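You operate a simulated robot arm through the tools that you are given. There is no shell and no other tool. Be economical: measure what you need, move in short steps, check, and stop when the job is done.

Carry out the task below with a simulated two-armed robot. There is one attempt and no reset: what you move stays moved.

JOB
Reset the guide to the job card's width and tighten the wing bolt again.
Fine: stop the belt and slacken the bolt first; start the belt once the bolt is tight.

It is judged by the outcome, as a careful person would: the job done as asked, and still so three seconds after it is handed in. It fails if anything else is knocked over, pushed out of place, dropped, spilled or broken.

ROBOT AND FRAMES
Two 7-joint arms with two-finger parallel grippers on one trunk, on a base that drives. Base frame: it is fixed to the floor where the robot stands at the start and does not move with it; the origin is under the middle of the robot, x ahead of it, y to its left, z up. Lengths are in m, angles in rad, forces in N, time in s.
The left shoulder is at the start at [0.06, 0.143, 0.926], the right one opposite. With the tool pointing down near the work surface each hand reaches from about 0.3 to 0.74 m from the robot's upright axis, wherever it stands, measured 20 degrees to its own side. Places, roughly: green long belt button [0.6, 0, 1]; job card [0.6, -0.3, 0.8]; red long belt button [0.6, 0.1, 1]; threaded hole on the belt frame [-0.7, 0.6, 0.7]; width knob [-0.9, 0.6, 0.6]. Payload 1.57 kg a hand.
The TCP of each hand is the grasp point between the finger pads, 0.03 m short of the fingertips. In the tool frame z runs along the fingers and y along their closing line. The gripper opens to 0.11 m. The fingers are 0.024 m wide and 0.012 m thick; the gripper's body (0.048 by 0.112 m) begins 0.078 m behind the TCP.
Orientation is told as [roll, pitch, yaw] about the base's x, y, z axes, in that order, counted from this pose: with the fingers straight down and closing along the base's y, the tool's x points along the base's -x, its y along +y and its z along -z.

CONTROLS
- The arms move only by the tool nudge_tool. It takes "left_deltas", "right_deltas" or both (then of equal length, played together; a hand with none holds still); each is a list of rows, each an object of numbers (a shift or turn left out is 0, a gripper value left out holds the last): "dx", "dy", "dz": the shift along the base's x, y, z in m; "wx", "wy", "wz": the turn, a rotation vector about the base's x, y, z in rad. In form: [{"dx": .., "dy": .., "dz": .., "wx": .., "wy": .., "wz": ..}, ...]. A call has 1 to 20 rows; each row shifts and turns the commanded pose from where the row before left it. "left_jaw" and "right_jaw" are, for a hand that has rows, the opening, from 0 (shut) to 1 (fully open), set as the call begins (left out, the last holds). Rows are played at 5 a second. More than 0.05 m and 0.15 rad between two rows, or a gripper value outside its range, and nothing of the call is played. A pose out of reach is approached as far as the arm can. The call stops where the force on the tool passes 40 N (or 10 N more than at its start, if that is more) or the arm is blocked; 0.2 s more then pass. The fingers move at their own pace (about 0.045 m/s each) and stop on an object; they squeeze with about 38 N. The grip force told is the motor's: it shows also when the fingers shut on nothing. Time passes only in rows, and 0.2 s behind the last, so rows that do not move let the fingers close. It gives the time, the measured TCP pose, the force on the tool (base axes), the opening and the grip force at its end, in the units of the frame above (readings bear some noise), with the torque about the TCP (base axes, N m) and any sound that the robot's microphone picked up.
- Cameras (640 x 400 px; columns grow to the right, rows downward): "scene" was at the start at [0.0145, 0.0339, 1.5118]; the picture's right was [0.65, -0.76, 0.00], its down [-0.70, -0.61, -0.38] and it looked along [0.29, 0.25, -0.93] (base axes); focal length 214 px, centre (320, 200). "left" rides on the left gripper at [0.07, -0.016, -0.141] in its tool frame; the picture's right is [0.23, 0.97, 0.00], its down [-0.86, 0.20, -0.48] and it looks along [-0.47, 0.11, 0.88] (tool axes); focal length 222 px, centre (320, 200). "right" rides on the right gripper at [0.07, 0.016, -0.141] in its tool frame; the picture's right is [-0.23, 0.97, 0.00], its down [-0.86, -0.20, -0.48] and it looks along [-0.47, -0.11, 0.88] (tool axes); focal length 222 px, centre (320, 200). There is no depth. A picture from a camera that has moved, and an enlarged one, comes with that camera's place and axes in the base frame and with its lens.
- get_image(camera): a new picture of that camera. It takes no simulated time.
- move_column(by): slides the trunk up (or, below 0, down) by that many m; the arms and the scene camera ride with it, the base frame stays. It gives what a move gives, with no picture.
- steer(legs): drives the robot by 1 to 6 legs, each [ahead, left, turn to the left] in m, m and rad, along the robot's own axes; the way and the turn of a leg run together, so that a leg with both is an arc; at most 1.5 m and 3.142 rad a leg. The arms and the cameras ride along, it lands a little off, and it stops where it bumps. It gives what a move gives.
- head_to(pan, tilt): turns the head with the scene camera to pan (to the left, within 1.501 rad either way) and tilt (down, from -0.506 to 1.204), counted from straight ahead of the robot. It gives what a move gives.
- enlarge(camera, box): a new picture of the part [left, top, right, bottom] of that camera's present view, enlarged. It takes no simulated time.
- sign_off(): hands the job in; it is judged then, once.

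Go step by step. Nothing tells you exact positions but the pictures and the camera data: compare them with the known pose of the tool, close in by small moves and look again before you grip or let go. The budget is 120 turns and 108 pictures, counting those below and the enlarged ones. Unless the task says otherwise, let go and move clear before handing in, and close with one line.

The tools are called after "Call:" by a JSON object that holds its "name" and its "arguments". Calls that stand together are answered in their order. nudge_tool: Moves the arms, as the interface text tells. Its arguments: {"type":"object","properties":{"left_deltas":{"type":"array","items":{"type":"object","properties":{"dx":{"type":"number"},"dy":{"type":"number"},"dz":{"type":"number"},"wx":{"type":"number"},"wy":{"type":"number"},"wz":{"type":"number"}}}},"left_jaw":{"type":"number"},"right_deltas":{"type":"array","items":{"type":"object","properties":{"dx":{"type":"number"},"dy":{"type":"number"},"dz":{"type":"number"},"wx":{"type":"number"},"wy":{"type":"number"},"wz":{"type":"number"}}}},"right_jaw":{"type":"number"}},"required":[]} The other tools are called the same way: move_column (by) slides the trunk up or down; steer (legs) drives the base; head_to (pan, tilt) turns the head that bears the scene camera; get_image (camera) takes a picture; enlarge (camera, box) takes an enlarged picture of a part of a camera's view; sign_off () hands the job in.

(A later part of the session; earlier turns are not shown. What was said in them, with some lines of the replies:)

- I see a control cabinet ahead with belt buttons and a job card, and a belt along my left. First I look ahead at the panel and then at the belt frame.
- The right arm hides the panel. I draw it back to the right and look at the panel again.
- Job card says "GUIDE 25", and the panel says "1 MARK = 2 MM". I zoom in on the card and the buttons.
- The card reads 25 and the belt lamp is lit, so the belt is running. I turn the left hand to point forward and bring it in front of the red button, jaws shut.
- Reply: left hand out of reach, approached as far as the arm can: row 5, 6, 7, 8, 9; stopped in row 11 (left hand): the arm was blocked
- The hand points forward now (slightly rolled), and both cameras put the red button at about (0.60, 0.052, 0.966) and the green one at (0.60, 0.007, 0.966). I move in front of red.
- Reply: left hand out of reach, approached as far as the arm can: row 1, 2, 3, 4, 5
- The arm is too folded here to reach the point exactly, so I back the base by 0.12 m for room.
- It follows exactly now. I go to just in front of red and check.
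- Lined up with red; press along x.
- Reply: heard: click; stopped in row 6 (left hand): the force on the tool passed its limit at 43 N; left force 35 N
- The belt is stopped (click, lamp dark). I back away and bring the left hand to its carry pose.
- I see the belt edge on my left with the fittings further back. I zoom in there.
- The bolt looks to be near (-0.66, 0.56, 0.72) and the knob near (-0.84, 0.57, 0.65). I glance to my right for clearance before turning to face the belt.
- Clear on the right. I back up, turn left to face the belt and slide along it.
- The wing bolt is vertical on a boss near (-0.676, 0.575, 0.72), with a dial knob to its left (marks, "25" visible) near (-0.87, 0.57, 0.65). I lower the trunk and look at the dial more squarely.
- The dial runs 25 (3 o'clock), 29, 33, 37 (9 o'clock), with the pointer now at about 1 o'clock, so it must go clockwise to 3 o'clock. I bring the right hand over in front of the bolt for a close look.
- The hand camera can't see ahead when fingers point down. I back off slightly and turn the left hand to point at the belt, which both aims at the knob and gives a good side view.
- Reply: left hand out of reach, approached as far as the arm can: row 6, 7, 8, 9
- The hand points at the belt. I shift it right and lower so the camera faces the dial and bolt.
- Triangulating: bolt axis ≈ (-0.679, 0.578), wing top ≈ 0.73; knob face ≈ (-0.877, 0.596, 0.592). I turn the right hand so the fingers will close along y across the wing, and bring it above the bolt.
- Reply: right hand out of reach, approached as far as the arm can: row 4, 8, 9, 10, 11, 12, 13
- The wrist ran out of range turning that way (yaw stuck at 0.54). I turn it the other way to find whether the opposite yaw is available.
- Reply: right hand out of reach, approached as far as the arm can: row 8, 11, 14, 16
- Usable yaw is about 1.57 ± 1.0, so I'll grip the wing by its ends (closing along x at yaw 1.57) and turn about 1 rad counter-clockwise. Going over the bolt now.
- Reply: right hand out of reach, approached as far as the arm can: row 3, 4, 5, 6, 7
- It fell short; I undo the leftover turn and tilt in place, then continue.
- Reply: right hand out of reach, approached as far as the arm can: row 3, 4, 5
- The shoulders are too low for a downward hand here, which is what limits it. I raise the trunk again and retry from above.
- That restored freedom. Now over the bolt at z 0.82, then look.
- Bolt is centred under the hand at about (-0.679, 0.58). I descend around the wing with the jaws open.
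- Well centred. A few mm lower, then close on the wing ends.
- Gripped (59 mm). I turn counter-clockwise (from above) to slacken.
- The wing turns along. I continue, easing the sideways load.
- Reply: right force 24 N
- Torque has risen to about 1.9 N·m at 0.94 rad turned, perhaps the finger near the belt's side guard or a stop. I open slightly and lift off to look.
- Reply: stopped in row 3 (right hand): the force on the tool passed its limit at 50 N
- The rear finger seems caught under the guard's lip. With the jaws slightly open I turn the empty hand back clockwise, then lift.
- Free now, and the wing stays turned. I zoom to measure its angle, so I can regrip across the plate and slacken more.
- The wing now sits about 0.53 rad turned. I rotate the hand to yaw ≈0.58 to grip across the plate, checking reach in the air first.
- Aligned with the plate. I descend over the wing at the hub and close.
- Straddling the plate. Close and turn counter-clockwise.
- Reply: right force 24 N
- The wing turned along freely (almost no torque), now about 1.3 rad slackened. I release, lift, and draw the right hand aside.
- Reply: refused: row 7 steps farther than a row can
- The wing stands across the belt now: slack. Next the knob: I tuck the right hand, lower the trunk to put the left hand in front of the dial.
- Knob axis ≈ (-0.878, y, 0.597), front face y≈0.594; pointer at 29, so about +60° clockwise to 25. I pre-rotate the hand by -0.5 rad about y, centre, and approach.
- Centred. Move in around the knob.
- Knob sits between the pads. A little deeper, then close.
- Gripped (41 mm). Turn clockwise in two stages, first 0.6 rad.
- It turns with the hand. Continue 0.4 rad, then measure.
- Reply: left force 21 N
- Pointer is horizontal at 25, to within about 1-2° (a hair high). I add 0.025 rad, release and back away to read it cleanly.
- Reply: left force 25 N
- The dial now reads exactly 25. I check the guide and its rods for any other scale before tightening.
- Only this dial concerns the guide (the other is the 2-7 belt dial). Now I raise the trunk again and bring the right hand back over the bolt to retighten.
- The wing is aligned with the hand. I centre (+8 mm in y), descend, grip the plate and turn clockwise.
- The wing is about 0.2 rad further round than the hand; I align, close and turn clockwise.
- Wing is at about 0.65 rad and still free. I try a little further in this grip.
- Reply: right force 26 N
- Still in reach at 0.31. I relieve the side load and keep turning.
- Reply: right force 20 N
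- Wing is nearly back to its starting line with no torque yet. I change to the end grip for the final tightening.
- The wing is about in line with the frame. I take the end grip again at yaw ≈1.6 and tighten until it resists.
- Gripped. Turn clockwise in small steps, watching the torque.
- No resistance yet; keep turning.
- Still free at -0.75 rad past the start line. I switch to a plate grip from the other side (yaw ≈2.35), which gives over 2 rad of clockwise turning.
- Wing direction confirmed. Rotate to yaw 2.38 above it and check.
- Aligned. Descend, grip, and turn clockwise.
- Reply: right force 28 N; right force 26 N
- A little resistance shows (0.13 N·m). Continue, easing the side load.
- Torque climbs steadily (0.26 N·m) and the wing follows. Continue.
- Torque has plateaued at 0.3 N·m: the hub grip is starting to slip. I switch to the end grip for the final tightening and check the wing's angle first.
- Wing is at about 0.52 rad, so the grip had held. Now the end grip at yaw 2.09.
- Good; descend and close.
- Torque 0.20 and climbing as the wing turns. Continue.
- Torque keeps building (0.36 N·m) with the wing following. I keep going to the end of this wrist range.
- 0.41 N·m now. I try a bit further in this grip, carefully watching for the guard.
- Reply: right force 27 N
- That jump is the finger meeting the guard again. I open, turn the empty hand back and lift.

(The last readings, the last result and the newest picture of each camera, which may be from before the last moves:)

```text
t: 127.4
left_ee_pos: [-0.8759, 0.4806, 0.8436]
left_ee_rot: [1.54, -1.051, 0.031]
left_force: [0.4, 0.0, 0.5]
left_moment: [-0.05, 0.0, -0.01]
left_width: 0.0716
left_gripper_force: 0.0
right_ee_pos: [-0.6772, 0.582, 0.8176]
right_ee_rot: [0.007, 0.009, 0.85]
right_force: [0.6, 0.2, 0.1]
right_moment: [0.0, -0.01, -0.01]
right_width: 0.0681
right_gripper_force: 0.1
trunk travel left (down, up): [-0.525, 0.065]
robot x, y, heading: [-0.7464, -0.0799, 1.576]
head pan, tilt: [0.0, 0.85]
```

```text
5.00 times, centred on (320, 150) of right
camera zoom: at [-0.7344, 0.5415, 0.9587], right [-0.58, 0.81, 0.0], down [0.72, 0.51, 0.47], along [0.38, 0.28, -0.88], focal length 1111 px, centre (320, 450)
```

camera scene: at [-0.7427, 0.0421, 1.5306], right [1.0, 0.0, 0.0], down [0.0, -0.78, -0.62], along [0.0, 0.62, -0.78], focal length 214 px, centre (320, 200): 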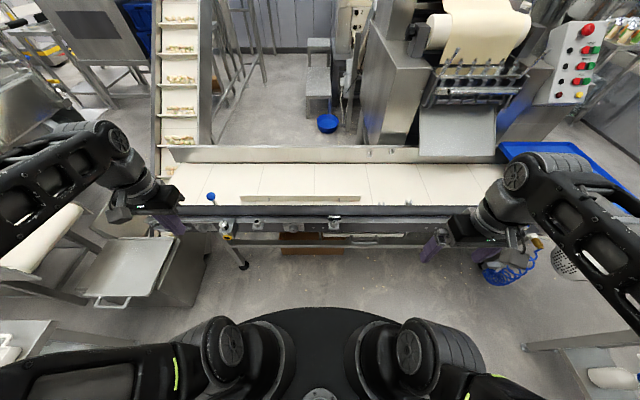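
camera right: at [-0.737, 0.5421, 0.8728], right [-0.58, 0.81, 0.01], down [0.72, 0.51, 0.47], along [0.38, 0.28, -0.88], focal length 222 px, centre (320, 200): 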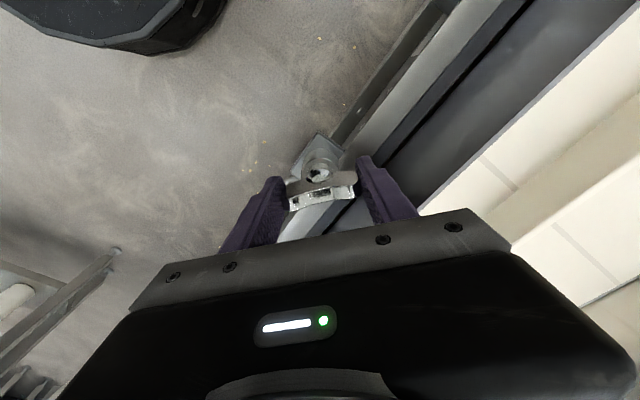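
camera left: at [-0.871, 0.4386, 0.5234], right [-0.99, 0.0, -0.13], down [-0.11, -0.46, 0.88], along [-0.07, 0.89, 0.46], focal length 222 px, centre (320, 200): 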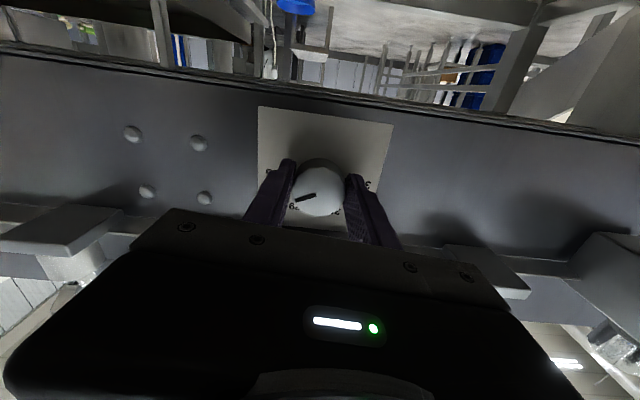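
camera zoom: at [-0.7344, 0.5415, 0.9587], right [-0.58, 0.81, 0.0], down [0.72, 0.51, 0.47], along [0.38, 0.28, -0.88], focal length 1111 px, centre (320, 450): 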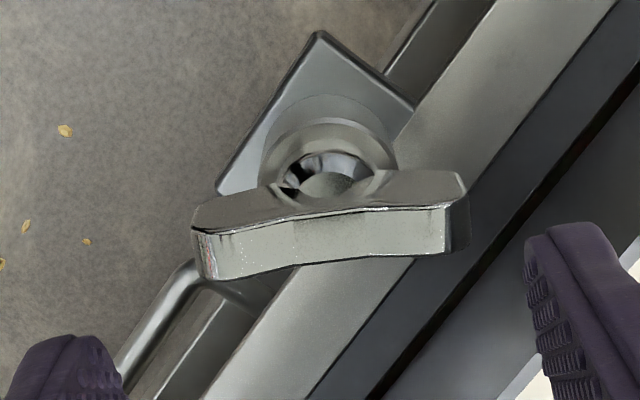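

Wing sits near 2.35 rad. I regrip across the plate, slightly higher so the pads hold the flat plate rather than the round hub, and turn on.

Call:
{"name": "nudge_tool", "arguments": {"right_deltas": [{"wz": 0.145}, {"wz": 0.145}, {"wz": 0.145}, {"wz": 0.145}, {"wz": 0.145}, {"wz": 0.145}, {"wz": 0.145}, {"wz": 0.145}, {"wz": 0.145}, {"wz": 0.145}, {"wz": 0.05, "dx": -0.0025, "dy": -0.001}, {"dz": -0.03}, {"dz": -0.03}, {"dz": -0.012}], "right_jaw": 0.36}}

Call:
{"name": "get_image", "arguments": {"camera": "right"}}

```text
t: 130.4
left_ee_pos: [-0.8773, 0.4821, 0.8434]
left_ee_rot: [1.538, -1.052, 0.033]
left_force: [-0.4, 0.1, -0.3]
left_moment: [-0.02, 0.01, 0.0]
left_width: 0.0713
left_gripper_force: 0.0
right_ee_pos: [-0.6806, 0.5813, 0.7443]
right_ee_rot: [0.007, 0.01, 2.352]
right_force: [0.1, -0.7, -0.2]
right_moment: [0.01, 0.01, 0.02]
right_width: 0.0397
right_gripper_force: 0.0
trunk travel left (down, up): [-0.525, 0.065]
robot x, y, heading: [-0.7394, -0.081, 1.569]
head pan, tilt: [0.0, 0.85]
```

```text
22 pictures are left
camera right: at [-0.6439, 0.5227, 0.8865], right [-0.85, -0.52, 0.0], down [-0.46, 0.75, 0.47], along [-0.25, 0.4, -0.88], focal length 222 px, centre (320, 200)
```

right: 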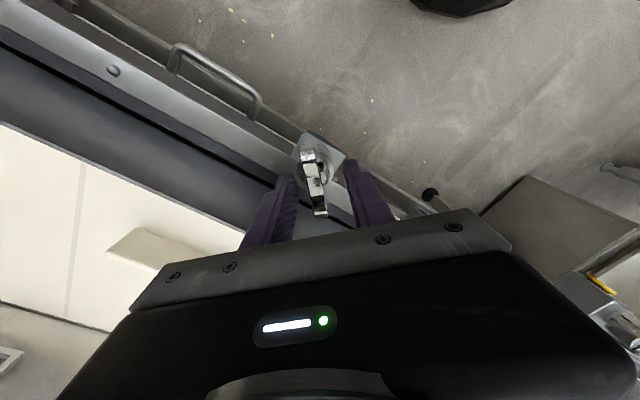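

Call:
{"name": "nudge_tool", "arguments": {"right_deltas": [{"dx": 0.002, "dy": 0.0015}, {}, {}, {}, {"wz": -0.06}, {"wz": -0.06}, {"wz": -0.06}, {"wz": -0.06}], "right_jaw": 0}}

Call:
{"name": "nudge_tool", "arguments": {"right_deltas": [{"wz": -0.06}, {"wz": -0.06}, {"wz": -0.06}, {"wz": -0.06}]}}

Call:
{"name": "get_image", "arguments": {"camera": "right"}}

```text
t: 132.2
left_ee_pos: [-0.8762, 0.4822, 0.8439]
left_ee_rot: [1.54, -1.048, 0.034]
left_force: [-0.4, -0.1, 0.1]
left_moment: [0.01, -0.01, 0.01]
left_width: 0.0715
left_gripper_force: 0.1
right_ee_pos: [-0.6782, 0.5839, 0.7432]
right_ee_rot: [0.006, 0.009, 2.108]
right_force: [11.3, 10.4, 7.1]
right_moment: [0.18, -0.5, 0.46]
right_width: 0.0112
right_gripper_force: 29.2
trunk travel left (down, up): [-0.525, 0.065]
robot x, y, heading: [-0.7474, -0.0812, 1.569]
head pan, tilt: [0.0, 0.85]
```

```text
t: 133.2
left_ee_pos: [-0.8765, 0.4821, 0.8429]
left_ee_rot: [1.538, -1.049, 0.032]
left_force: [-0.4, 0.4, 0.3]
left_moment: [-0.01, -0.01, 0.01]
left_width: 0.0715
left_gripper_force: 0.1
right_ee_pos: [-0.6778, 0.5842, 0.7428]
right_ee_rot: [0.007, 0.008, 1.869]
right_force: [11.7, 12.0, 8.6]
right_moment: [0.23, -0.48, 0.62]
right_width: 0.0117
right_gripper_force: 28.5
trunk travel left (down, up): [-0.525, 0.065]
robot x, y, heading: [-0.7402, -0.0824, 1.572]
head pan, tilt: [0.0, 0.85]
```

```text
21 pictures are left
camera right: at [-0.6729, 0.5142, 0.8859], right [-1.0, -0.07, 0.0], down [-0.06, 0.88, 0.47], along [-0.04, 0.47, -0.88], focal length 222 px, centre (320, 200)
```

right: 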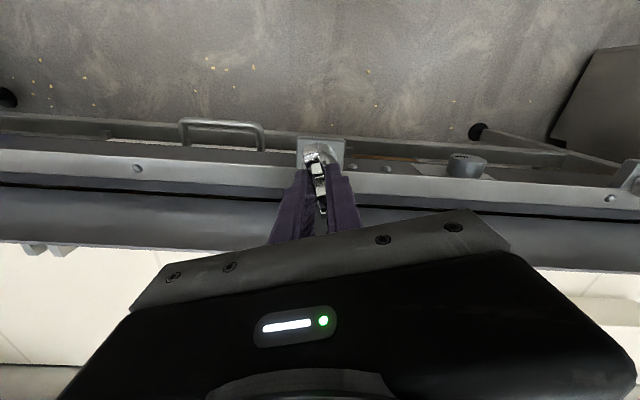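

Now the plate itself is held (11 mm) and torque rises: 0.46 → 0.62 N·m. Continue.

Call:
{"name": "nudge_tool", "arguments": {"right_deltas": [{"wz": -0.06}, {"wz": -0.06}, {"wz": -0.06}, {"wz": -0.06}]}}

Call:
{"name": "nudge_tool", "arguments": {"right_deltas": [{"wz": -0.06}, {"wz": -0.06}, {"wz": -0.06}, {"wz": -0.06}]}}

Call:
{"name": "nudge_tool", "arguments": {"right_deltas": [{"wz": -0.06}, {"wz": -0.06}, {"wz": -0.06}, {"wz": -0.06}]}}

Call:
{"name": "get_image", "arguments": {"camera": "right"}}

```text
t: 134.2
left_ee_pos: [-0.8766, 0.4808, 0.8434]
left_ee_rot: [1.54, -1.05, 0.032]
left_force: [1.2, 0.2, -0.2]
left_moment: [0.02, 0.02, -0.02]
left_width: 0.0715
left_gripper_force: 0.1
right_ee_pos: [-0.6779, 0.5842, 0.744]
right_ee_rot: [0.005, 0.009, 1.632]
right_force: [13.0, 11.6, 11.6]
right_moment: [0.36, -0.47, 0.73]
right_width: 0.0118
right_gripper_force: 29.2
trunk travel left (down, up): [-0.525, 0.065]
robot x, y, heading: [-0.7412, -0.0758, 1.57]
head pan, tilt: [0.0, 0.85]
```

```text
t: 135.2
left_ee_pos: [-0.8774, 0.4819, 0.8448]
left_ee_rot: [1.539, -1.049, 0.033]
left_force: [0.1, -0.1, -0.1]
left_moment: [0.01, -0.02, -0.01]
left_width: 0.0717
left_gripper_force: 0.1
right_ee_pos: [-0.6786, 0.5827, 0.7428]
right_ee_rot: [0.007, 0.011, 1.39]
right_force: [12.1, 12.4, 9.0]
right_moment: [0.42, -0.5, 0.72]
right_width: 0.0124
right_gripper_force: 30.2
trunk travel left (down, up): [-0.525, 0.065]
robot x, y, heading: [-0.7434, -0.0786, 1.567]
head pan, tilt: [0.0, 0.85]
```

```text
t: 136.2
left_ee_pos: [-0.8763, 0.4826, 0.8433]
left_ee_rot: [1.538, -1.05, 0.034]
left_force: [-0.4, -0.4, -0.1]
left_moment: [0.01, -0.01, 0.03]
left_width: 0.0716
left_gripper_force: 0.0
right_ee_pos: [-0.6796, 0.5833, 0.7441]
right_ee_rot: [0.007, 0.012, 1.15]
right_force: [6.3, 12.0, 6.5]
right_moment: [0.36, -0.45, 0.78]
right_width: 0.014
right_gripper_force: 31.0
trunk travel left (down, up): [-0.525, 0.065]
robot x, y, heading: [-0.7418, -0.083, 1.57]
head pan, tilt: [0.0, 0.85]
```

```text
20 pictures are left
camera right: at [-0.7211, 0.5274, 0.8856], right [-0.8, 0.61, 0.0], down [0.54, 0.7, 0.47], along [0.28, 0.37, -0.88], focal length 222 px, centre (320, 200)
```

right: 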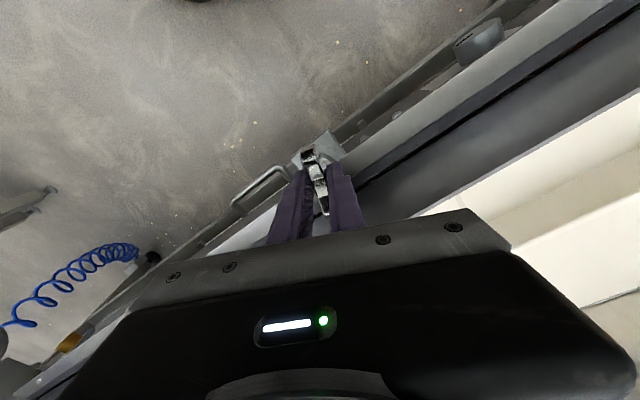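

0.78 N·m, and the plate is starting to twist in the pads. I go on a bit to bring the wing where the stronger end grip can take over.

Call:
{"name": "nudge_tool", "arguments": {"right_deltas": [{"wz": -0.07}, {"wz": -0.07}, {"wz": -0.07}, {"wz": -0.07}]}}

Call:
{"name": "nudge_tool", "arguments": {"right_deltas": [{"wz": -0.07}, {"wz": -0.07}, {"wz": -0.07}, {"wz": -0.07}]}}

Call:
{"name": "get_image", "arguments": {"camera": "right"}}

```text
t: 137.2
left_ee_pos: [-0.8778, 0.4817, 0.8431]
left_ee_rot: [1.54, -1.05, 0.033]
left_force: [0.3, -0.2, 0.7]
left_moment: [-0.02, 0.0, 0.01]
left_width: 0.0716
left_gripper_force: 0.1
right_ee_pos: [-0.6805, 0.5828, 0.7432]
right_ee_rot: [0.006, 0.01, 0.871]
right_force: [3.2, 7.2, 4.9]
right_moment: [0.09, -0.34, 0.7]
right_width: 0.0147
right_gripper_force: 31.2
trunk travel left (down, up): [-0.525, 0.065]
robot x, y, heading: [-0.7461, -0.0811, 1.572]
head pan, tilt: [0.0, 0.85]
```

```text
t: 138.2
left_ee_pos: [-0.8785, 0.4822, 0.844]
left_ee_rot: [1.54, -1.049, 0.035]
left_force: [0.6, 1.0, -1.1]
left_moment: [-0.02, -0.02, 0.0]
left_width: 0.0714
left_gripper_force: 0.1
right_ee_pos: [-0.681, 0.582, 0.7435]
right_ee_rot: [0.007, 0.01, 0.589]
right_force: [-3.6, 9.0, -0.7]
right_moment: [-0.09, -0.03, 0.69]
right_width: 0.0151
right_gripper_force: 31.1
trunk travel left (down, up): [-0.525, 0.065]
robot x, y, heading: [-0.7454, -0.0779, 1.574]
head pan, tilt: [0.0, 0.85]
```

```text
19 pictures are left
camera right: at [-0.7456, 0.5585, 0.8856], right [-0.35, 0.94, 0.0], down [0.83, 0.31, 0.47], along [0.44, 0.17, -0.88], focal length 222 px, centre (320, 200)
```

right: 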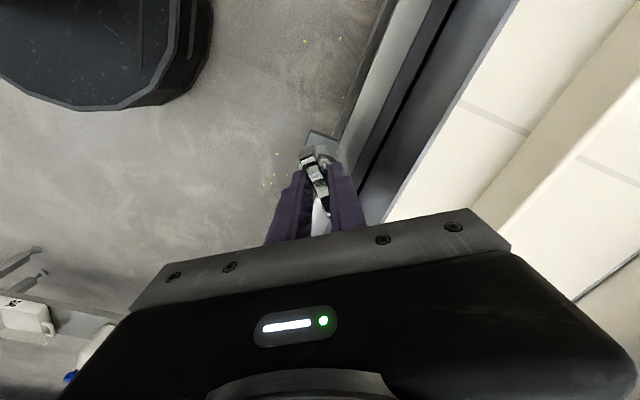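

Call:
{"name": "nudge_tool", "arguments": {"right_deltas": [{"wz": -0.07}, {"wz": -0.07}, {"wz": -0.07}, {"wz": -0.07}, {"wz": -0.07}]}}

Call:
{"name": "nudge_tool", "arguments": {"right_deltas": [{}, {}, {"dz": 0.02}, {"dz": 0.03}, {"dz": 0.03}], "right_jaw": 0.36}}

Call:
{"name": "enlarge", "arguments": {"camera": "right", "box": [256, 110, 384, 190]}}

```text
t: 139.4
left_ee_pos: [-0.8783, 0.4817, 0.8436]
left_ee_rot: [1.535, -1.051, 0.035]
left_force: [0.3, -0.1, 0.3]
left_moment: [-0.03, -0.01, -0.02]
left_width: 0.0714
left_gripper_force: 0.2
right_ee_pos: [-0.6819, 0.5847, 0.7436]
right_ee_rot: [0.007, 0.01, 0.24]
right_force: [-9.6, 11.8, -1.0]
right_moment: [-0.07, 0.2, 0.78]
right_width: 0.0156
right_gripper_force: 31.6
trunk travel left (down, up): [-0.525, 0.065]
robot x, y, heading: [-0.7446, -0.0806, 1.577]
head pan, tilt: [0.0, 0.85]
```

```text
t: 140.6
left_ee_pos: [-0.878, 0.4816, 0.8452]
left_ee_rot: [1.541, -1.05, 0.032]
left_force: [-0.6, -0.2, 0.1]
left_moment: [-0.03, 0.0, 0.0]
left_width: 0.0714
left_gripper_force: 0.0
right_ee_pos: [-0.6799, 0.5833, 0.8243]
right_ee_rot: [0.005, 0.008, 0.241]
right_force: [-0.4, -0.3, 0.1]
right_moment: [-0.01, 0.01, 0.0]
right_width: 0.0397
right_gripper_force: 0.0
trunk travel left (down, up): [-0.525, 0.065]
robot x, y, heading: [-0.7423, -0.0846, 1.573]
head pan, tilt: [0.0, 0.85]
```

```text
5.00 times, centred on (320, 150) of right
camera zoom: at [-0.7495, 0.5815, 0.9658], right [-0.01, 1.0, 0.0], down [0.88, 0.01, 0.47], along [0.47, 0.01, -0.88], focal length 1111 px, centre (320, 450)
```

zoom: 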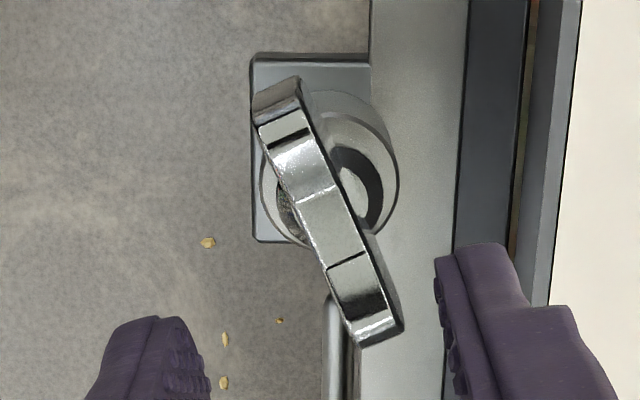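

Wing is at about 0.39 rad: good for the end grip at yaw 1.96.

Call:
{"name": "nudge_tool", "arguments": {"right_deltas": [{"wz": 0.1433}, {"wz": 0.1433}, {"wz": 0.1433}, {"wz": 0.1433}, {"wz": 0.1433}, {"wz": 0.1433}, {"wz": 0.1433}, {"wz": 0.1433}, {"wz": 0.1433}, {"wz": 0.1433}, {"wz": 0.1433}, {"wz": 0.1433}, {"dz": -0.03}, {"dz": -0.03}, {"dz": -0.02}, {"dz": -0.013}], "right_jaw": 0.68}}

Call:
{"name": "nudge_tool", "arguments": {"right_deltas": [{}, {}, {}], "right_jaw": 0}}

Call:
{"name": "nudge_tool", "arguments": {"right_deltas": [{"wz": -0.06}, {"wz": -0.06}, {"wz": -0.06}]}}

Call:
{"name": "get_image", "arguments": {"camera": "right"}}

```text
t: 144.0
left_ee_pos: [-0.8771, 0.4818, 0.8433]
left_ee_rot: [1.54, -1.05, 0.033]
left_force: [0.2, 0.1, -0.4]
left_moment: [0.0, -0.03, 0.01]
left_width: 0.0713
left_gripper_force: 0.0
right_ee_pos: [-0.6796, 0.5835, 0.731]
right_ee_rot: [0.006, 0.009, 1.96]
right_force: [-0.5, -0.4, -0.2]
right_moment: [0.0, 0.03, 0.01]
right_width: 0.0749
right_gripper_force: 0.0
trunk travel left (down, up): [-0.525, 0.065]
robot x, y, heading: [-0.7449, -0.0797, 1.569]
head pan, tilt: [0.0, 0.85]
```

```text
t: 144.8
left_ee_pos: [-0.8765, 0.4832, 0.8429]
left_ee_rot: [1.539, -1.051, 0.032]
left_force: [1.0, 0.6, 0.8]
left_moment: [-0.01, 0.0, -0.03]
left_width: 0.0714
left_gripper_force: 0.0
right_ee_pos: [-0.6786, 0.5838, 0.7317]
right_ee_rot: [0.006, 0.011, 1.96]
right_force: [4.4, 3.6, -1.4]
right_moment: [0.15, -0.2, 0.1]
right_width: 0.0596
right_gripper_force: 31.8
trunk travel left (down, up): [-0.525, 0.065]
robot x, y, heading: [-0.7432, -0.0808, 1.573]
head pan, tilt: [0.0, 0.85]
```

```text
t: 145.6
left_ee_pos: [-0.8767, 0.4816, 0.8444]
left_ee_rot: [1.54, -1.048, 0.032]
left_force: [0.6, 0.6, -0.3]
left_moment: [0.0, 0.01, -0.01]
left_width: 0.0717
left_gripper_force: 0.2
right_ee_pos: [-0.6781, 0.5836, 0.7306]
right_ee_rot: [0.007, 0.012, 1.78]
right_force: [7.0, 4.0, -0.2]
right_moment: [0.18, -0.42, 0.39]
right_width: 0.0593
right_gripper_force: 37.9
trunk travel left (down, up): [-0.525, 0.065]
robot x, y, heading: [-0.7444, -0.0813, 1.569]
head pan, tilt: [0.0, 0.85]
```

```text
17 pictures are left
camera right: at [-0.6793, 0.5137, 0.873], right [-1.0, 0.02, 0.0], down [0.02, 0.88, 0.47], along [0.01, 0.47, -0.88], focal length 222 px, centre (320, 200)
```

right: 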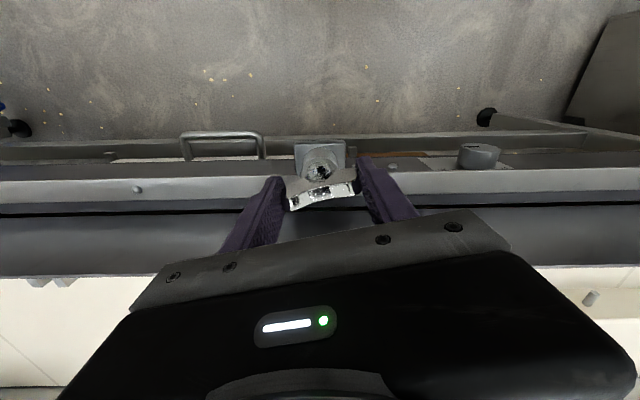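

Call:
{"name": "nudge_tool", "arguments": {"right_deltas": [{"wz": -0.06}, {"wz": -0.06}, {"wz": -0.06}, {"wz": -0.06}]}}

Call:
{"name": "nudge_tool", "arguments": {"right_deltas": [{"wz": -0.06}, {"wz": -0.06}, {"wz": -0.06}, {"wz": -0.06}]}}

Call:
{"name": "nudge_tool", "arguments": {"right_deltas": [{"wz": -0.06}, {"wz": -0.06}, {"wz": -0.06}, {"wz": -0.06}]}}

Call:
{"name": "get_image", "arguments": {"camera": "right"}}

```text
t: 146.6
left_ee_pos: [-0.8777, 0.482, 0.8428]
left_ee_rot: [1.54, -1.049, 0.032]
left_force: [0.1, 0.4, 0.3]
left_moment: [-0.02, 0.0, 0.0]
left_width: 0.0714
left_gripper_force: 0.1
right_ee_pos: [-0.6792, 0.5828, 0.7304]
right_ee_rot: [0.008, 0.01, 1.537]
right_force: [7.6, 6.9, 3.0]
right_moment: [0.14, -0.53, 0.46]
right_width: 0.0594
right_gripper_force: 37.6
trunk travel left (down, up): [-0.525, 0.065]
robot x, y, heading: [-0.7434, -0.0771, 1.567]
head pan, tilt: [0.0, 0.85]
```

```text
t: 147.6
left_ee_pos: [-0.8771, 0.4812, 0.8437]
left_ee_rot: [1.54, -1.05, 0.032]
left_force: [-0.2, 1.0, -1.1]
left_moment: [0.01, 0.01, -0.02]
left_width: 0.0717
left_gripper_force: 0.0
right_ee_pos: [-0.6789, 0.5827, 0.7307]
right_ee_rot: [0.009, 0.011, 1.296]
right_force: [6.5, 4.8, 4.0]
right_moment: [0.18, -0.31, 0.52]
right_width: 0.0596
right_gripper_force: 38.3
trunk travel left (down, up): [-0.525, 0.065]
robot x, y, heading: [-0.7435, -0.0846, 1.568]
head pan, tilt: [0.0, 0.85]
```

```text
t: 148.6
left_ee_pos: [-0.8785, 0.4821, 0.8449]
left_ee_rot: [1.538, -1.052, 0.033]
left_force: [-0.5, 1.1, 0.5]
left_moment: [0.03, -0.02, 0.02]
left_width: 0.0715
left_gripper_force: 0.1
right_ee_pos: [-0.6805, 0.582, 0.7301]
right_ee_rot: [0.009, 0.013, 1.059]
right_force: [-0.4, -0.3, 0.6]
right_moment: [-0.12, -0.51, 0.41]
right_width: 0.06
right_gripper_force: 38.2
trunk travel left (down, up): [-0.525, 0.065]
robot x, y, heading: [-0.7427, -0.0804, 1.572]
head pan, tilt: [0.0, 0.85]
```

```text
16 pictures are left
camera right: at [-0.7271, 0.5308, 0.8726], right [-0.74, 0.68, 0.0], down [0.6, 0.65, 0.47], along [0.31, 0.35, -0.88], focal length 222 px, centre (320, 200)
```

right: 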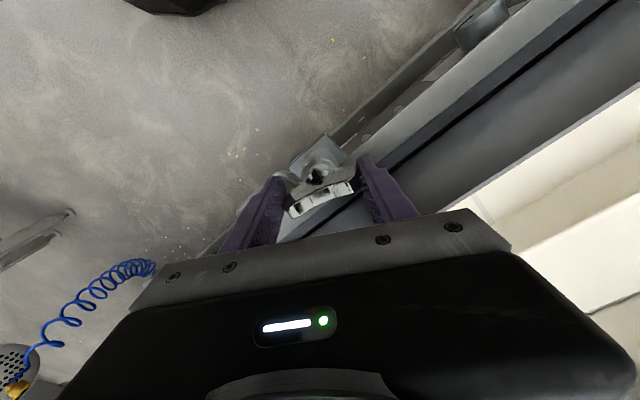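

The end grip slips near 0.5 N·m, so the bolt is already firm. For a stronger final nip I'll release and push one wing tip with closed fingers; first I check the wing's angle.

Call:
{"name": "nudge_tool", "arguments": {"right_deltas": [{}, {}, {"dz": 0.02}, {"dz": 0.03}, {"dz": 0.04}, {"wz": 0.13}, {"wz": 0.13}, {"wz": 0.13}, {"wz": 0.12}], "right_jaw": 0.68}}

Call:
{"name": "enlarge", "arguments": {"camera": "right", "box": [256, 110, 384, 190]}}

```text
t: 150.6
left_ee_pos: [-0.8763, 0.4823, 0.8446]
left_ee_rot: [1.54, -1.05, 0.033]
left_force: [-1.3, -0.3, 0.4]
left_moment: [0.01, -0.06, 0.04]
left_width: 0.0716
left_gripper_force: 0.1
right_ee_pos: [-0.6782, 0.5825, 0.8203]
right_ee_rot: [0.006, 0.011, 1.57]
right_force: [-0.9, -0.7, -0.5]
right_moment: [0.0, -0.01, 0.01]
right_width: 0.0749
right_gripper_force: 0.0
trunk travel left (down, up): [-0.525, 0.065]
robot x, y, heading: [-0.742, -0.0781, 1.568]
head pan, tilt: [0.0, 0.85]
```

```text
5.00 times, centred on (320, 150) of right
camera zoom: at [-0.6944, 0.515, 0.963], right [-0.97, 0.23, 0.0], down [0.2, 0.86, 0.47], along [0.1, 0.46, -0.88], focal length 1111 px, centre (320, 450)
```

zoom: 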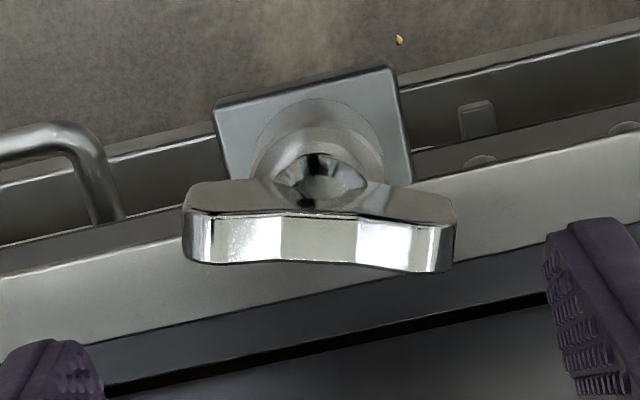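

Wing at about -0.28 rad. I shut the jaws, go in front of its left tip and push toward the belt (clockwise), up to the force limit.

Call:
{"name": "nudge_tool", "arguments": {"right_deltas": [{"dx": -0.012, "dy": -0.012}, {"dx": -0.013, "dy": -0.012}, {}, {}, {"dz": -0.03}, {"dz": -0.03}, {"dz": -0.022}], "right_jaw": 0}}

Call:
{"name": "get_image", "arguments": {"camera": "right"}}

```text
t: 152.2
left_ee_pos: [-0.8778, 0.4826, 0.8447]
left_ee_rot: [1.54, -1.049, 0.033]
left_force: [0.8, 0.7, 0.2]
left_moment: [-0.02, -0.01, -0.03]
left_width: 0.0716
left_gripper_force: 0.1
right_ee_pos: [-0.7035, 0.5589, 0.7384]
right_ee_rot: [0.006, 0.011, 1.571]
right_force: [0.4, 0.1, -0.1]
right_moment: [0.0, -0.01, -0.01]
right_width: 0.0
right_gripper_force: 21.0
trunk travel left (down, up): [-0.525, 0.065]
robot x, y, heading: [-0.7449, -0.0814, 1.573]
head pan, tilt: [0.0, 0.85]
```

```text
14 pictures are left
camera right: at [-0.7191, 0.4906, 0.8803], right [-0.97, 0.23, 0.0], down [0.2, 0.86, 0.47], along [0.1, 0.46, -0.88], focal length 222 px, centre (320, 200)
```

right: 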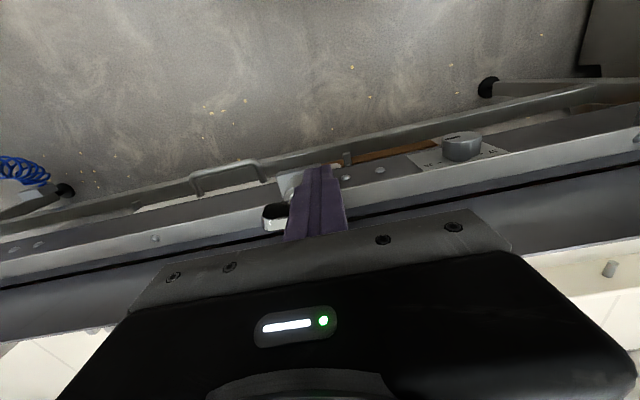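

Call:
{"name": "nudge_tool", "arguments": {"right_deltas": [{"dy": 0.008}, {"dy": 0.006}, {"dy": 0.003}, {"dy": 0.003}]}}

Call:
{"name": "nudge_tool", "arguments": {"right_deltas": [{"dy": 0.002}, {"dy": 0.002}, {"dy": 0.002}]}}

```text
t: 153.2
left_ee_pos: [-0.8762, 0.4801, 0.8446]
left_ee_rot: [1.544, -1.049, 0.027]
left_force: [-0.1, -0.2, -0.7]
left_moment: [0.02, 0.01, 0.01]
left_width: 0.0716
left_gripper_force: 0.0
right_ee_pos: [-0.7051, 0.5737, 0.7382]
right_ee_rot: [0.007, 0.017, 1.572]
right_force: [0.4, -28.2, 5.1]
right_moment: [-0.23, -0.08, -0.24]
right_width: 0.0003
right_gripper_force: 21.7
trunk travel left (down, up): [-0.525, 0.065]
robot x, y, heading: [-0.7433, -0.081, 1.569]
head pan, tilt: [0.0, 0.85]
```

```text
t: 153.7
left_ee_pos: [-0.8775, 0.48, 0.8454]
left_ee_rot: [1.544, -1.05, 0.03]
left_force: [0.4, 0.6, 0.4]
left_moment: [-0.01, 0.0, 0.0]
left_width: 0.0716
left_gripper_force: 0.1
right_ee_pos: [-0.7054, 0.5744, 0.7381]
right_ee_rot: [0.007, 0.026, 1.568]
right_force: [0.6, -13.7, 8.5]
right_moment: [0.06, -0.12, -0.14]
right_width: 0.0
right_gripper_force: 21.7
trunk travel left (down, up): [-0.525, 0.065]
robot x, y, heading: [-0.7448, -0.081, 1.57]
head pan, tilt: [0.0, 0.85]
stopped in row 2 (right hand): the force on the tool passed its limit at 41 N (the readings are from after the stop); the commanded pose is now the measured one
```

It held at about 40 N on the tip (≈1 N·m) without turning: the bolt is tight. I withdraw the right hand and check the dial and bolt.

Call:
{"name": "nudge_tool", "arguments": {"right_deltas": [{"dy": -0.02}, {"dy": -0.01, "dz": 0.03}, {"dz": 0.045}, {"dz": 0.045}, {"dx": 0.03, "dy": -0.03}, {"dx": 0.034, "dy": -0.034}, {"dx": 0.034, "dy": -0.034}, {"dx": 0.034, "dy": -0.034}, {"dx": 0.034, "dy": -0.034}, {"dx": 0.034, "dy": -0.034}, {"dx": 0.034, "dy": -0.034}]}}

Call:
{"name": "nudge_tool", "arguments": {"left_deltas": [{"dx": -0.04}, {"dx": -0.04}, {"dx": -0.04}, {"dx": -0.04}]}}

Call:
{"name": "enlarge", "arguments": {"camera": "scene", "box": [280, 180, 352, 225]}}

```text
t: 156.1
left_ee_pos: [-0.8753, 0.4804, 0.8446]
left_ee_rot: [1.54, -1.051, 0.03]
left_force: [0.4, 0.4, 0.5]
left_moment: [0.01, 0.03, 0.0]
left_width: 0.0717
left_gripper_force: 0.0
right_ee_pos: [-0.4704, 0.3123, 0.8567]
right_ee_rot: [0.007, 0.025, 1.57]
right_force: [-0.5, 0.1, -0.6]
right_moment: [0.0, 0.02, 0.0]
right_width: 0.0
right_gripper_force: 21.3
trunk travel left (down, up): [-0.525, 0.065]
robot x, y, heading: [-0.7461, -0.0761, 1.574]
head pan, tilt: [0.0, 0.85]
```

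```text
t: 157.1
left_ee_pos: [-1.0382, 0.4814, 0.8438]
left_ee_rot: [1.54, -1.052, 0.032]
left_force: [-0.4, -0.7, 0.2]
left_moment: [-0.02, -0.01, -0.04]
left_width: 0.0714
left_gripper_force: 0.0
right_ee_pos: [-0.4706, 0.3131, 0.8567]
right_ee_rot: [0.006, 0.027, 1.57]
right_force: [0.1, 0.0, 0.3]
right_moment: [0.03, 0.03, 0.0]
right_width: 0.0
right_gripper_force: 21.1
trunk travel left (down, up): [-0.525, 0.065]
robot x, y, heading: [-0.7424, -0.0783, 1.571]
head pan, tilt: [0.0, 0.85]
```

```text
8.89 times, centred on (316, 202) of scene
camera zoom: at [-0.7428, -0.0367, 1.5345], right [1.0, 0.0, 0.0], down [0.0, -0.75, -0.66], along [0.0, 0.66, -0.75], focal length 1906 px, centre (356, 178)
```

zoom: 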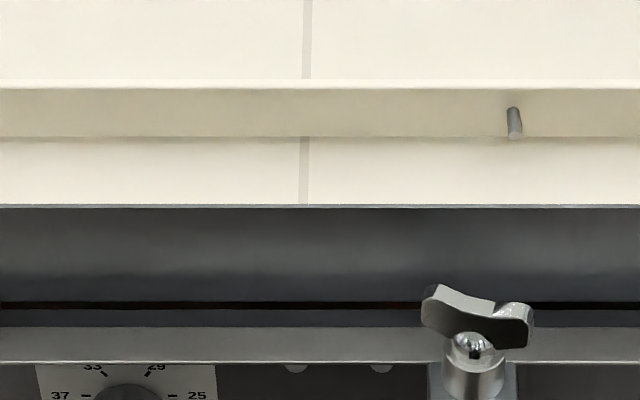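

Call:
{"name": "enlarge", "arguments": {"camera": "scene", "box": [270, 205, 318, 235]}}

```text
13.33 times, centred on (294, 220) of scene
camera zoom: at [-0.7428, -0.0367, 1.5345], right [1.0, 0.0, 0.0], down [0.0, -0.75, -0.66], along [0.0, 0.66, -0.75], focal length 2860 px, centre (667, -67)
```

zoom: 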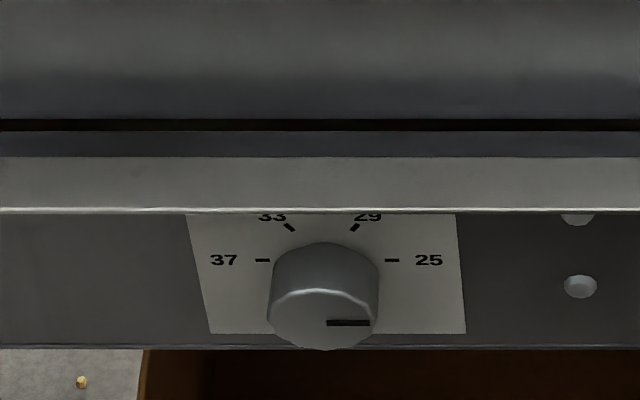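

Dial still at 25 and the bolt is tight. Now back to the panel: back off, turn right, and raise the hands before driving up.

Call:
{"name": "steer", "arguments": {"legs": [[-0.15, 0, 0], [0, 0, -1.571]]}}

Call:
{"name": "nudge_tool", "arguments": {"left_deltas": [{"dz": 0.03}, {"dz": 0.03}, {"dz": 0.03}, {"dz": 0.03}, {"dz": 0.01}], "right_deltas": [{"dz": 0.04, "dx": -0.03}, {"dz": 0.04, "dx": -0.03}, {"dz": 0.04, "dx": -0.03}, {"dz": 0.04, "dx": -0.03}, {"dz": 0.04}], "left_jaw": 0}}

Call:
{"name": "steer", "arguments": {"legs": [[0.45, 0.1, 0]]}}

Call:
{"name": "head_to", "arguments": {"pan": 0.0, "tilt": 0.7}}

Call:
{"name": "get_image", "arguments": {"camera": "scene"}}

```text
t: 162.3
left_ee_pos: [-0.1827, 0.063, 0.844]
left_ee_rot: [1.539, -1.052, -1.536]
left_force: [-1.7, 0.9, -0.6]
left_moment: [0.0, 0.0, -0.01]
left_width: 0.0718
left_gripper_force: 0.1
right_ee_pos: [-0.3488, -0.5054, 0.8562]
right_ee_rot: [0.004, 0.027, 0.004]
right_force: [0.6, -0.1, -0.2]
right_moment: [0.02, 0.02, 0.0]
right_width: 0.0
right_gripper_force: 20.5
trunk travel left (down, up): [-0.525, 0.065]
robot x, y, heading: [-0.7429, -0.2395, 0.001]
head pan, tilt: [0.0, 0.85]
```

```text
t: 163.5
left_ee_pos: [-0.1822, 0.0642, 0.9725]
left_ee_rot: [1.541, -1.05, -1.536]
left_force: [0.1, 0.3, 0.7]
left_moment: [-0.02, 0.01, -0.01]
left_width: 0.0001
left_gripper_force: 19.0
right_ee_pos: [-0.469, -0.5046, 1.0574]
right_ee_rot: [0.006, 0.026, 0.0]
right_force: [-0.2, 0.7, 0.1]
right_moment: [0.0, 0.02, 0.0]
right_width: 0.0
right_gripper_force: 21.7
trunk travel left (down, up): [-0.525, 0.065]
robot x, y, heading: [-0.7446, -0.2348, 0.0]
head pan, tilt: [0.0, 0.85]
```

```text
t: 166.3
left_ee_pos: [0.2715, 0.162, 0.9724]
left_ee_rot: [1.54, -1.05, -1.537]
left_force: [0.2, 0.6, 0.0]
left_moment: [-0.01, -0.01, -0.02]
left_width: 0.0
left_gripper_force: 22.2
right_ee_pos: [-0.0197, -0.405, 1.0554]
right_ee_rot: [0.005, 0.025, -0.001]
right_force: [-0.4, 0.3, -0.5]
right_moment: [0.02, 0.02, -0.01]
right_width: 0.0
right_gripper_force: 22.0
trunk travel left (down, up): [-0.525, 0.065]
robot x, y, heading: [-0.293, -0.1325, 0.003]
head pan, tilt: [0.0, 0.85]
```

```text
t: 167.0
left_ee_pos: [0.2719, 0.1617, 0.9727]
left_ee_rot: [1.541, -1.049, -1.538]
left_force: [0.1, -0.5, -0.3]
left_moment: [0.03, 0.01, 0.03]
left_width: 0.0003
left_gripper_force: 21.5
right_ee_pos: [-0.0195, -0.4054, 1.0564]
right_ee_rot: [0.006, 0.025, -0.001]
right_force: [-0.2, -0.1, 0.5]
right_moment: [0.01, 0.01, 0.01]
right_width: 0.0
right_gripper_force: 21.3
trunk travel left (down, up): [-0.525, 0.065]
robot x, y, heading: [-0.2927, -0.1334, 0.004]
head pan, tilt: [0.0, 0.7]
```

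```text
11 pictures are left
camera scene: at [-0.2364, -0.1366, 1.5467], right [0.0, -1.0, 0.0], down [-0.64, 0.0, -0.76], along [0.76, 0.0, -0.64], focal length 214 px, centre (320, 200)
```

scene: 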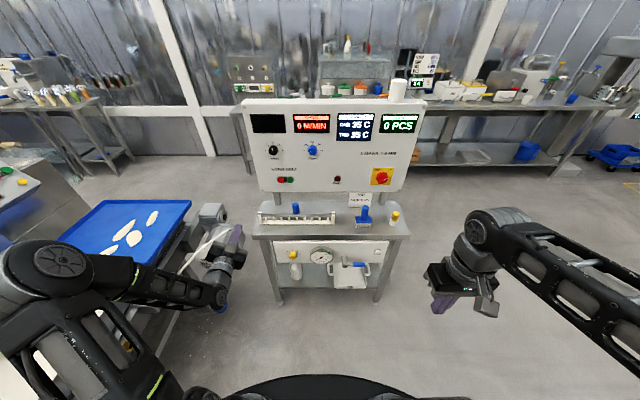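

Speed shows 0, belt stopped. I drive the last bit and move the left hand in front of green.

Call:
{"name": "steer", "arguments": {"legs": [[0.17, 0, 0]]}}

Call:
{"name": "nudge_tool", "arguments": {"left_deltas": [{"dy": -0.03}, {"dy": -0.03, "dx": 0.01}, {"dy": -0.03, "dx": 0.02}, {"dy": -0.03, "dx": 0.02}, {"dy": -0.033, "dx": 0.02, "dz": -0.004}]}}

Call:
{"name": "get_image", "arguments": {"camera": "left"}}

```text
t: 168.5
left_ee_pos: [0.4437, 0.1615, 0.9714]
left_ee_rot: [1.537, -1.051, -1.537]
left_force: [-0.7, -0.4, 0.6]
left_moment: [0.0, -0.01, 0.03]
left_width: 0.0
left_gripper_force: 21.2
right_ee_pos: [0.153, -0.4052, 1.0547]
right_ee_rot: [0.005, 0.028, -0.001]
right_force: [0.5, 0.0, -0.1]
right_moment: [0.0, 0.0, 0.0]
right_width: 0.0001
right_gripper_force: 21.3
trunk travel left (down, up): [-0.525, 0.065]
robot x, y, heading: [-0.1204, -0.1323, 0.001]
head pan, tilt: [0.0, 0.7]
```

```text
t: 169.7
left_ee_pos: [0.514, 0.0067, 0.9695]
left_ee_rot: [1.539, -1.048, -1.539]
left_force: [-0.3, -0.2, -0.4]
left_moment: [0.0, 0.01, 0.01]
left_width: 0.0
left_gripper_force: 21.5
right_ee_pos: [0.1532, -0.4056, 1.0568]
right_ee_rot: [0.007, 0.028, -0.001]
right_force: [-0.5, 0.3, -0.5]
right_moment: [0.01, 0.0, -0.02]
right_width: 0.0001
right_gripper_force: 21.4
trunk travel left (down, up): [-0.525, 0.065]
robot x, y, heading: [-0.1201, -0.1328, 0.001]
head pan, tilt: [0.0, 0.7]
```

```text
10 pictures are left
camera left: at [0.3692, 0.0268, 0.9018], right [0.0, 0.96, 0.29], down [-0.46, -0.25, 0.85], along [0.89, -0.13, 0.44], focal length 222 px, centre (320, 200)
```

left: 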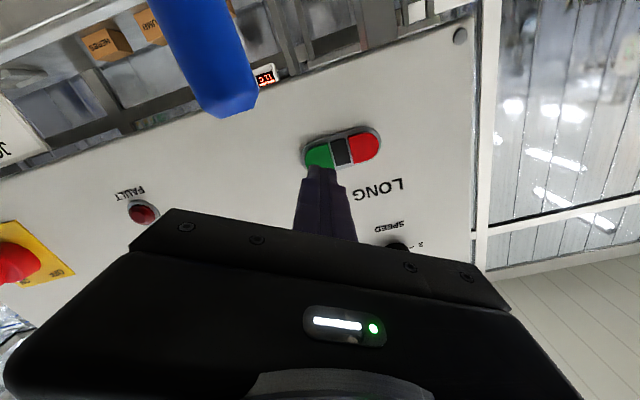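

Green is lined up at (0.60, 0.008, 0.965); the blue peg is below and clear. Press.

Call:
{"name": "nudge_tool", "arguments": {"left_deltas": [{"dx": 0.02, "dz": -0.003}, {"dx": 0.015}, {"dx": 0.006}, {"dx": 0.005}, {"dx": 0.004}, {"dx": 0.004}, {"dx": 0.004}]}}

Call:
{"name": "enlarge", "arguments": {"camera": "left", "box": [240, 100, 400, 200]}}

```text
t: 171.3
left_ee_pos: [0.5655, 0.0074, 0.9674]
left_ee_rot: [1.537, -1.052, -1.54]
left_force: [-36.2, 2.2, 0.6]
left_moment: [-0.04, -0.1, 0.26]
left_width: 0.0
left_gripper_force: 21.3
right_ee_pos: [0.1482, -0.4055, 1.0564]
right_ee_rot: [0.004, 0.022, -0.001]
right_force: [-0.2, 0.0, -0.5]
right_moment: [-0.03, 0.01, 0.04]
right_width: 0.0
right_gripper_force: 21.5
trunk travel left (down, up): [-0.525, 0.065]
robot x, y, heading: [-0.1201, -0.1333, -0.005]
head pan, tilt: [0.0, 0.7]
heard: click
```

```text
4.00 times, centred on (320, 150) of left
camera zoom: at [0.4216, 0.0277, 0.899], right [0.0, 0.96, 0.29], down [-0.46, -0.25, 0.85], along [0.89, -0.13, 0.44], focal length 888 px, centre (320, 400)
```

zoom: 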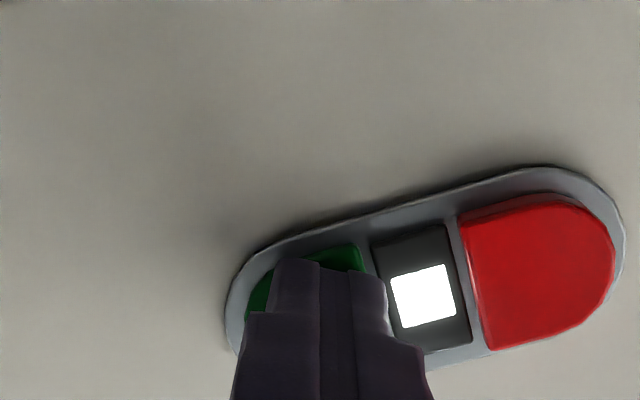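

Click, and the lamp is lit: the belt runs. I back away and take a last look.

Call:
{"name": "nudge_tool", "arguments": {"left_deltas": [{"dx": -0.02}, {"dx": -0.03}, {"dx": -0.03}, {"dy": 0.04}, {"dy": 0.04}, {"dy": 0.04}, {"dy": 0.03}]}}

Call:
{"name": "get_image", "arguments": {"camera": "scene"}}

Call:
{"name": "head_to", "arguments": {"pan": 1.5, "tilt": 0.8}}

Call:
{"name": "get_image", "arguments": {"camera": "scene"}}

```text
t: 172.9
left_ee_pos: [0.4919, 0.1593, 0.9669]
left_ee_rot: [1.542, -1.05, -1.541]
left_force: [0.0, 1.0, -0.1]
left_moment: [0.03, -0.02, 0.01]
left_width: 0.0002
left_gripper_force: 21.5
right_ee_pos: [0.1517, -0.4059, 1.0555]
right_ee_rot: [0.004, 0.026, -0.001]
right_force: [0.5, 0.7, 0.2]
right_moment: [0.0, 0.02, 0.0]
right_width: 0.0002
right_gripper_force: 21.2
trunk travel left (down, up): [-0.525, 0.065]
robot x, y, heading: [-0.1236, -0.1347, 0.001]
head pan, tilt: [0.0, 0.7]
```

```text
8 pictures are left
camera scene: at [-0.0644, -0.1367, 1.5468], right [0.0, -1.0, 0.0], down [-0.64, 0.0, -0.76], along [0.76, 0.0, -0.64], focal length 214 px, centre (320, 200)
```

scene: 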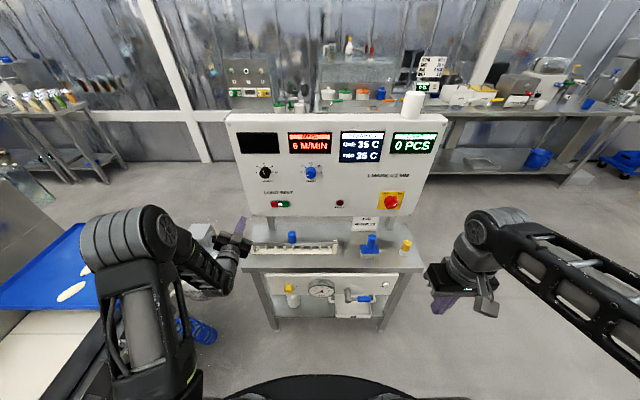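

```text
t: 174.5
left_ee_pos: [0.4916, 0.1581, 0.965]
left_ee_rot: [1.539, -1.051, -1.543]
left_force: [-0.4, 0.0, 0.7]
left_moment: [0.01, 0.02, -0.01]
left_width: 0.0003
left_gripper_force: 21.2
right_ee_pos: [0.1522, -0.4052, 1.0553]
right_ee_rot: [0.005, 0.027, -0.002]
right_force: [0.7, 0.2, -0.4]
right_moment: [0.0, -0.03, -0.03]
right_width: 0.0001
right_gripper_force: 21.5
trunk travel left (down, up): [-0.525, 0.065]
robot x, y, heading: [-0.1256, -0.1375, -0.002]
head pan, tilt: [1.499, 0.799]
```

```text
7 pictures are left
camera scene: at [-0.1433, -0.0563, 1.5385], right [1.0, -0.07, 0.0], down [-0.05, -0.71, -0.7], along [0.05, 0.7, -0.72], focal length 214 px, centre (320, 200)
```

scene: 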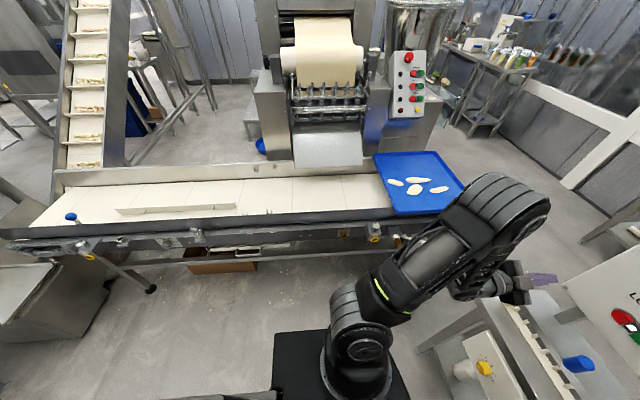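

The belt shows 6 m/min with its lamp lit, the dial is at 25, the bolt is tight, and both hands are clear with nothing displaced. I hand the job in.

Call:
{"name": "sign_off", "arguments": {}}

```text
The job is handed in.
```

The guide is reset to the card's width of 25 and the wing bolt is tight again. The belt, stopped throughout, is running at 6 m/min. The bolt held a push of about 1 N·m on the wing tip without turning.
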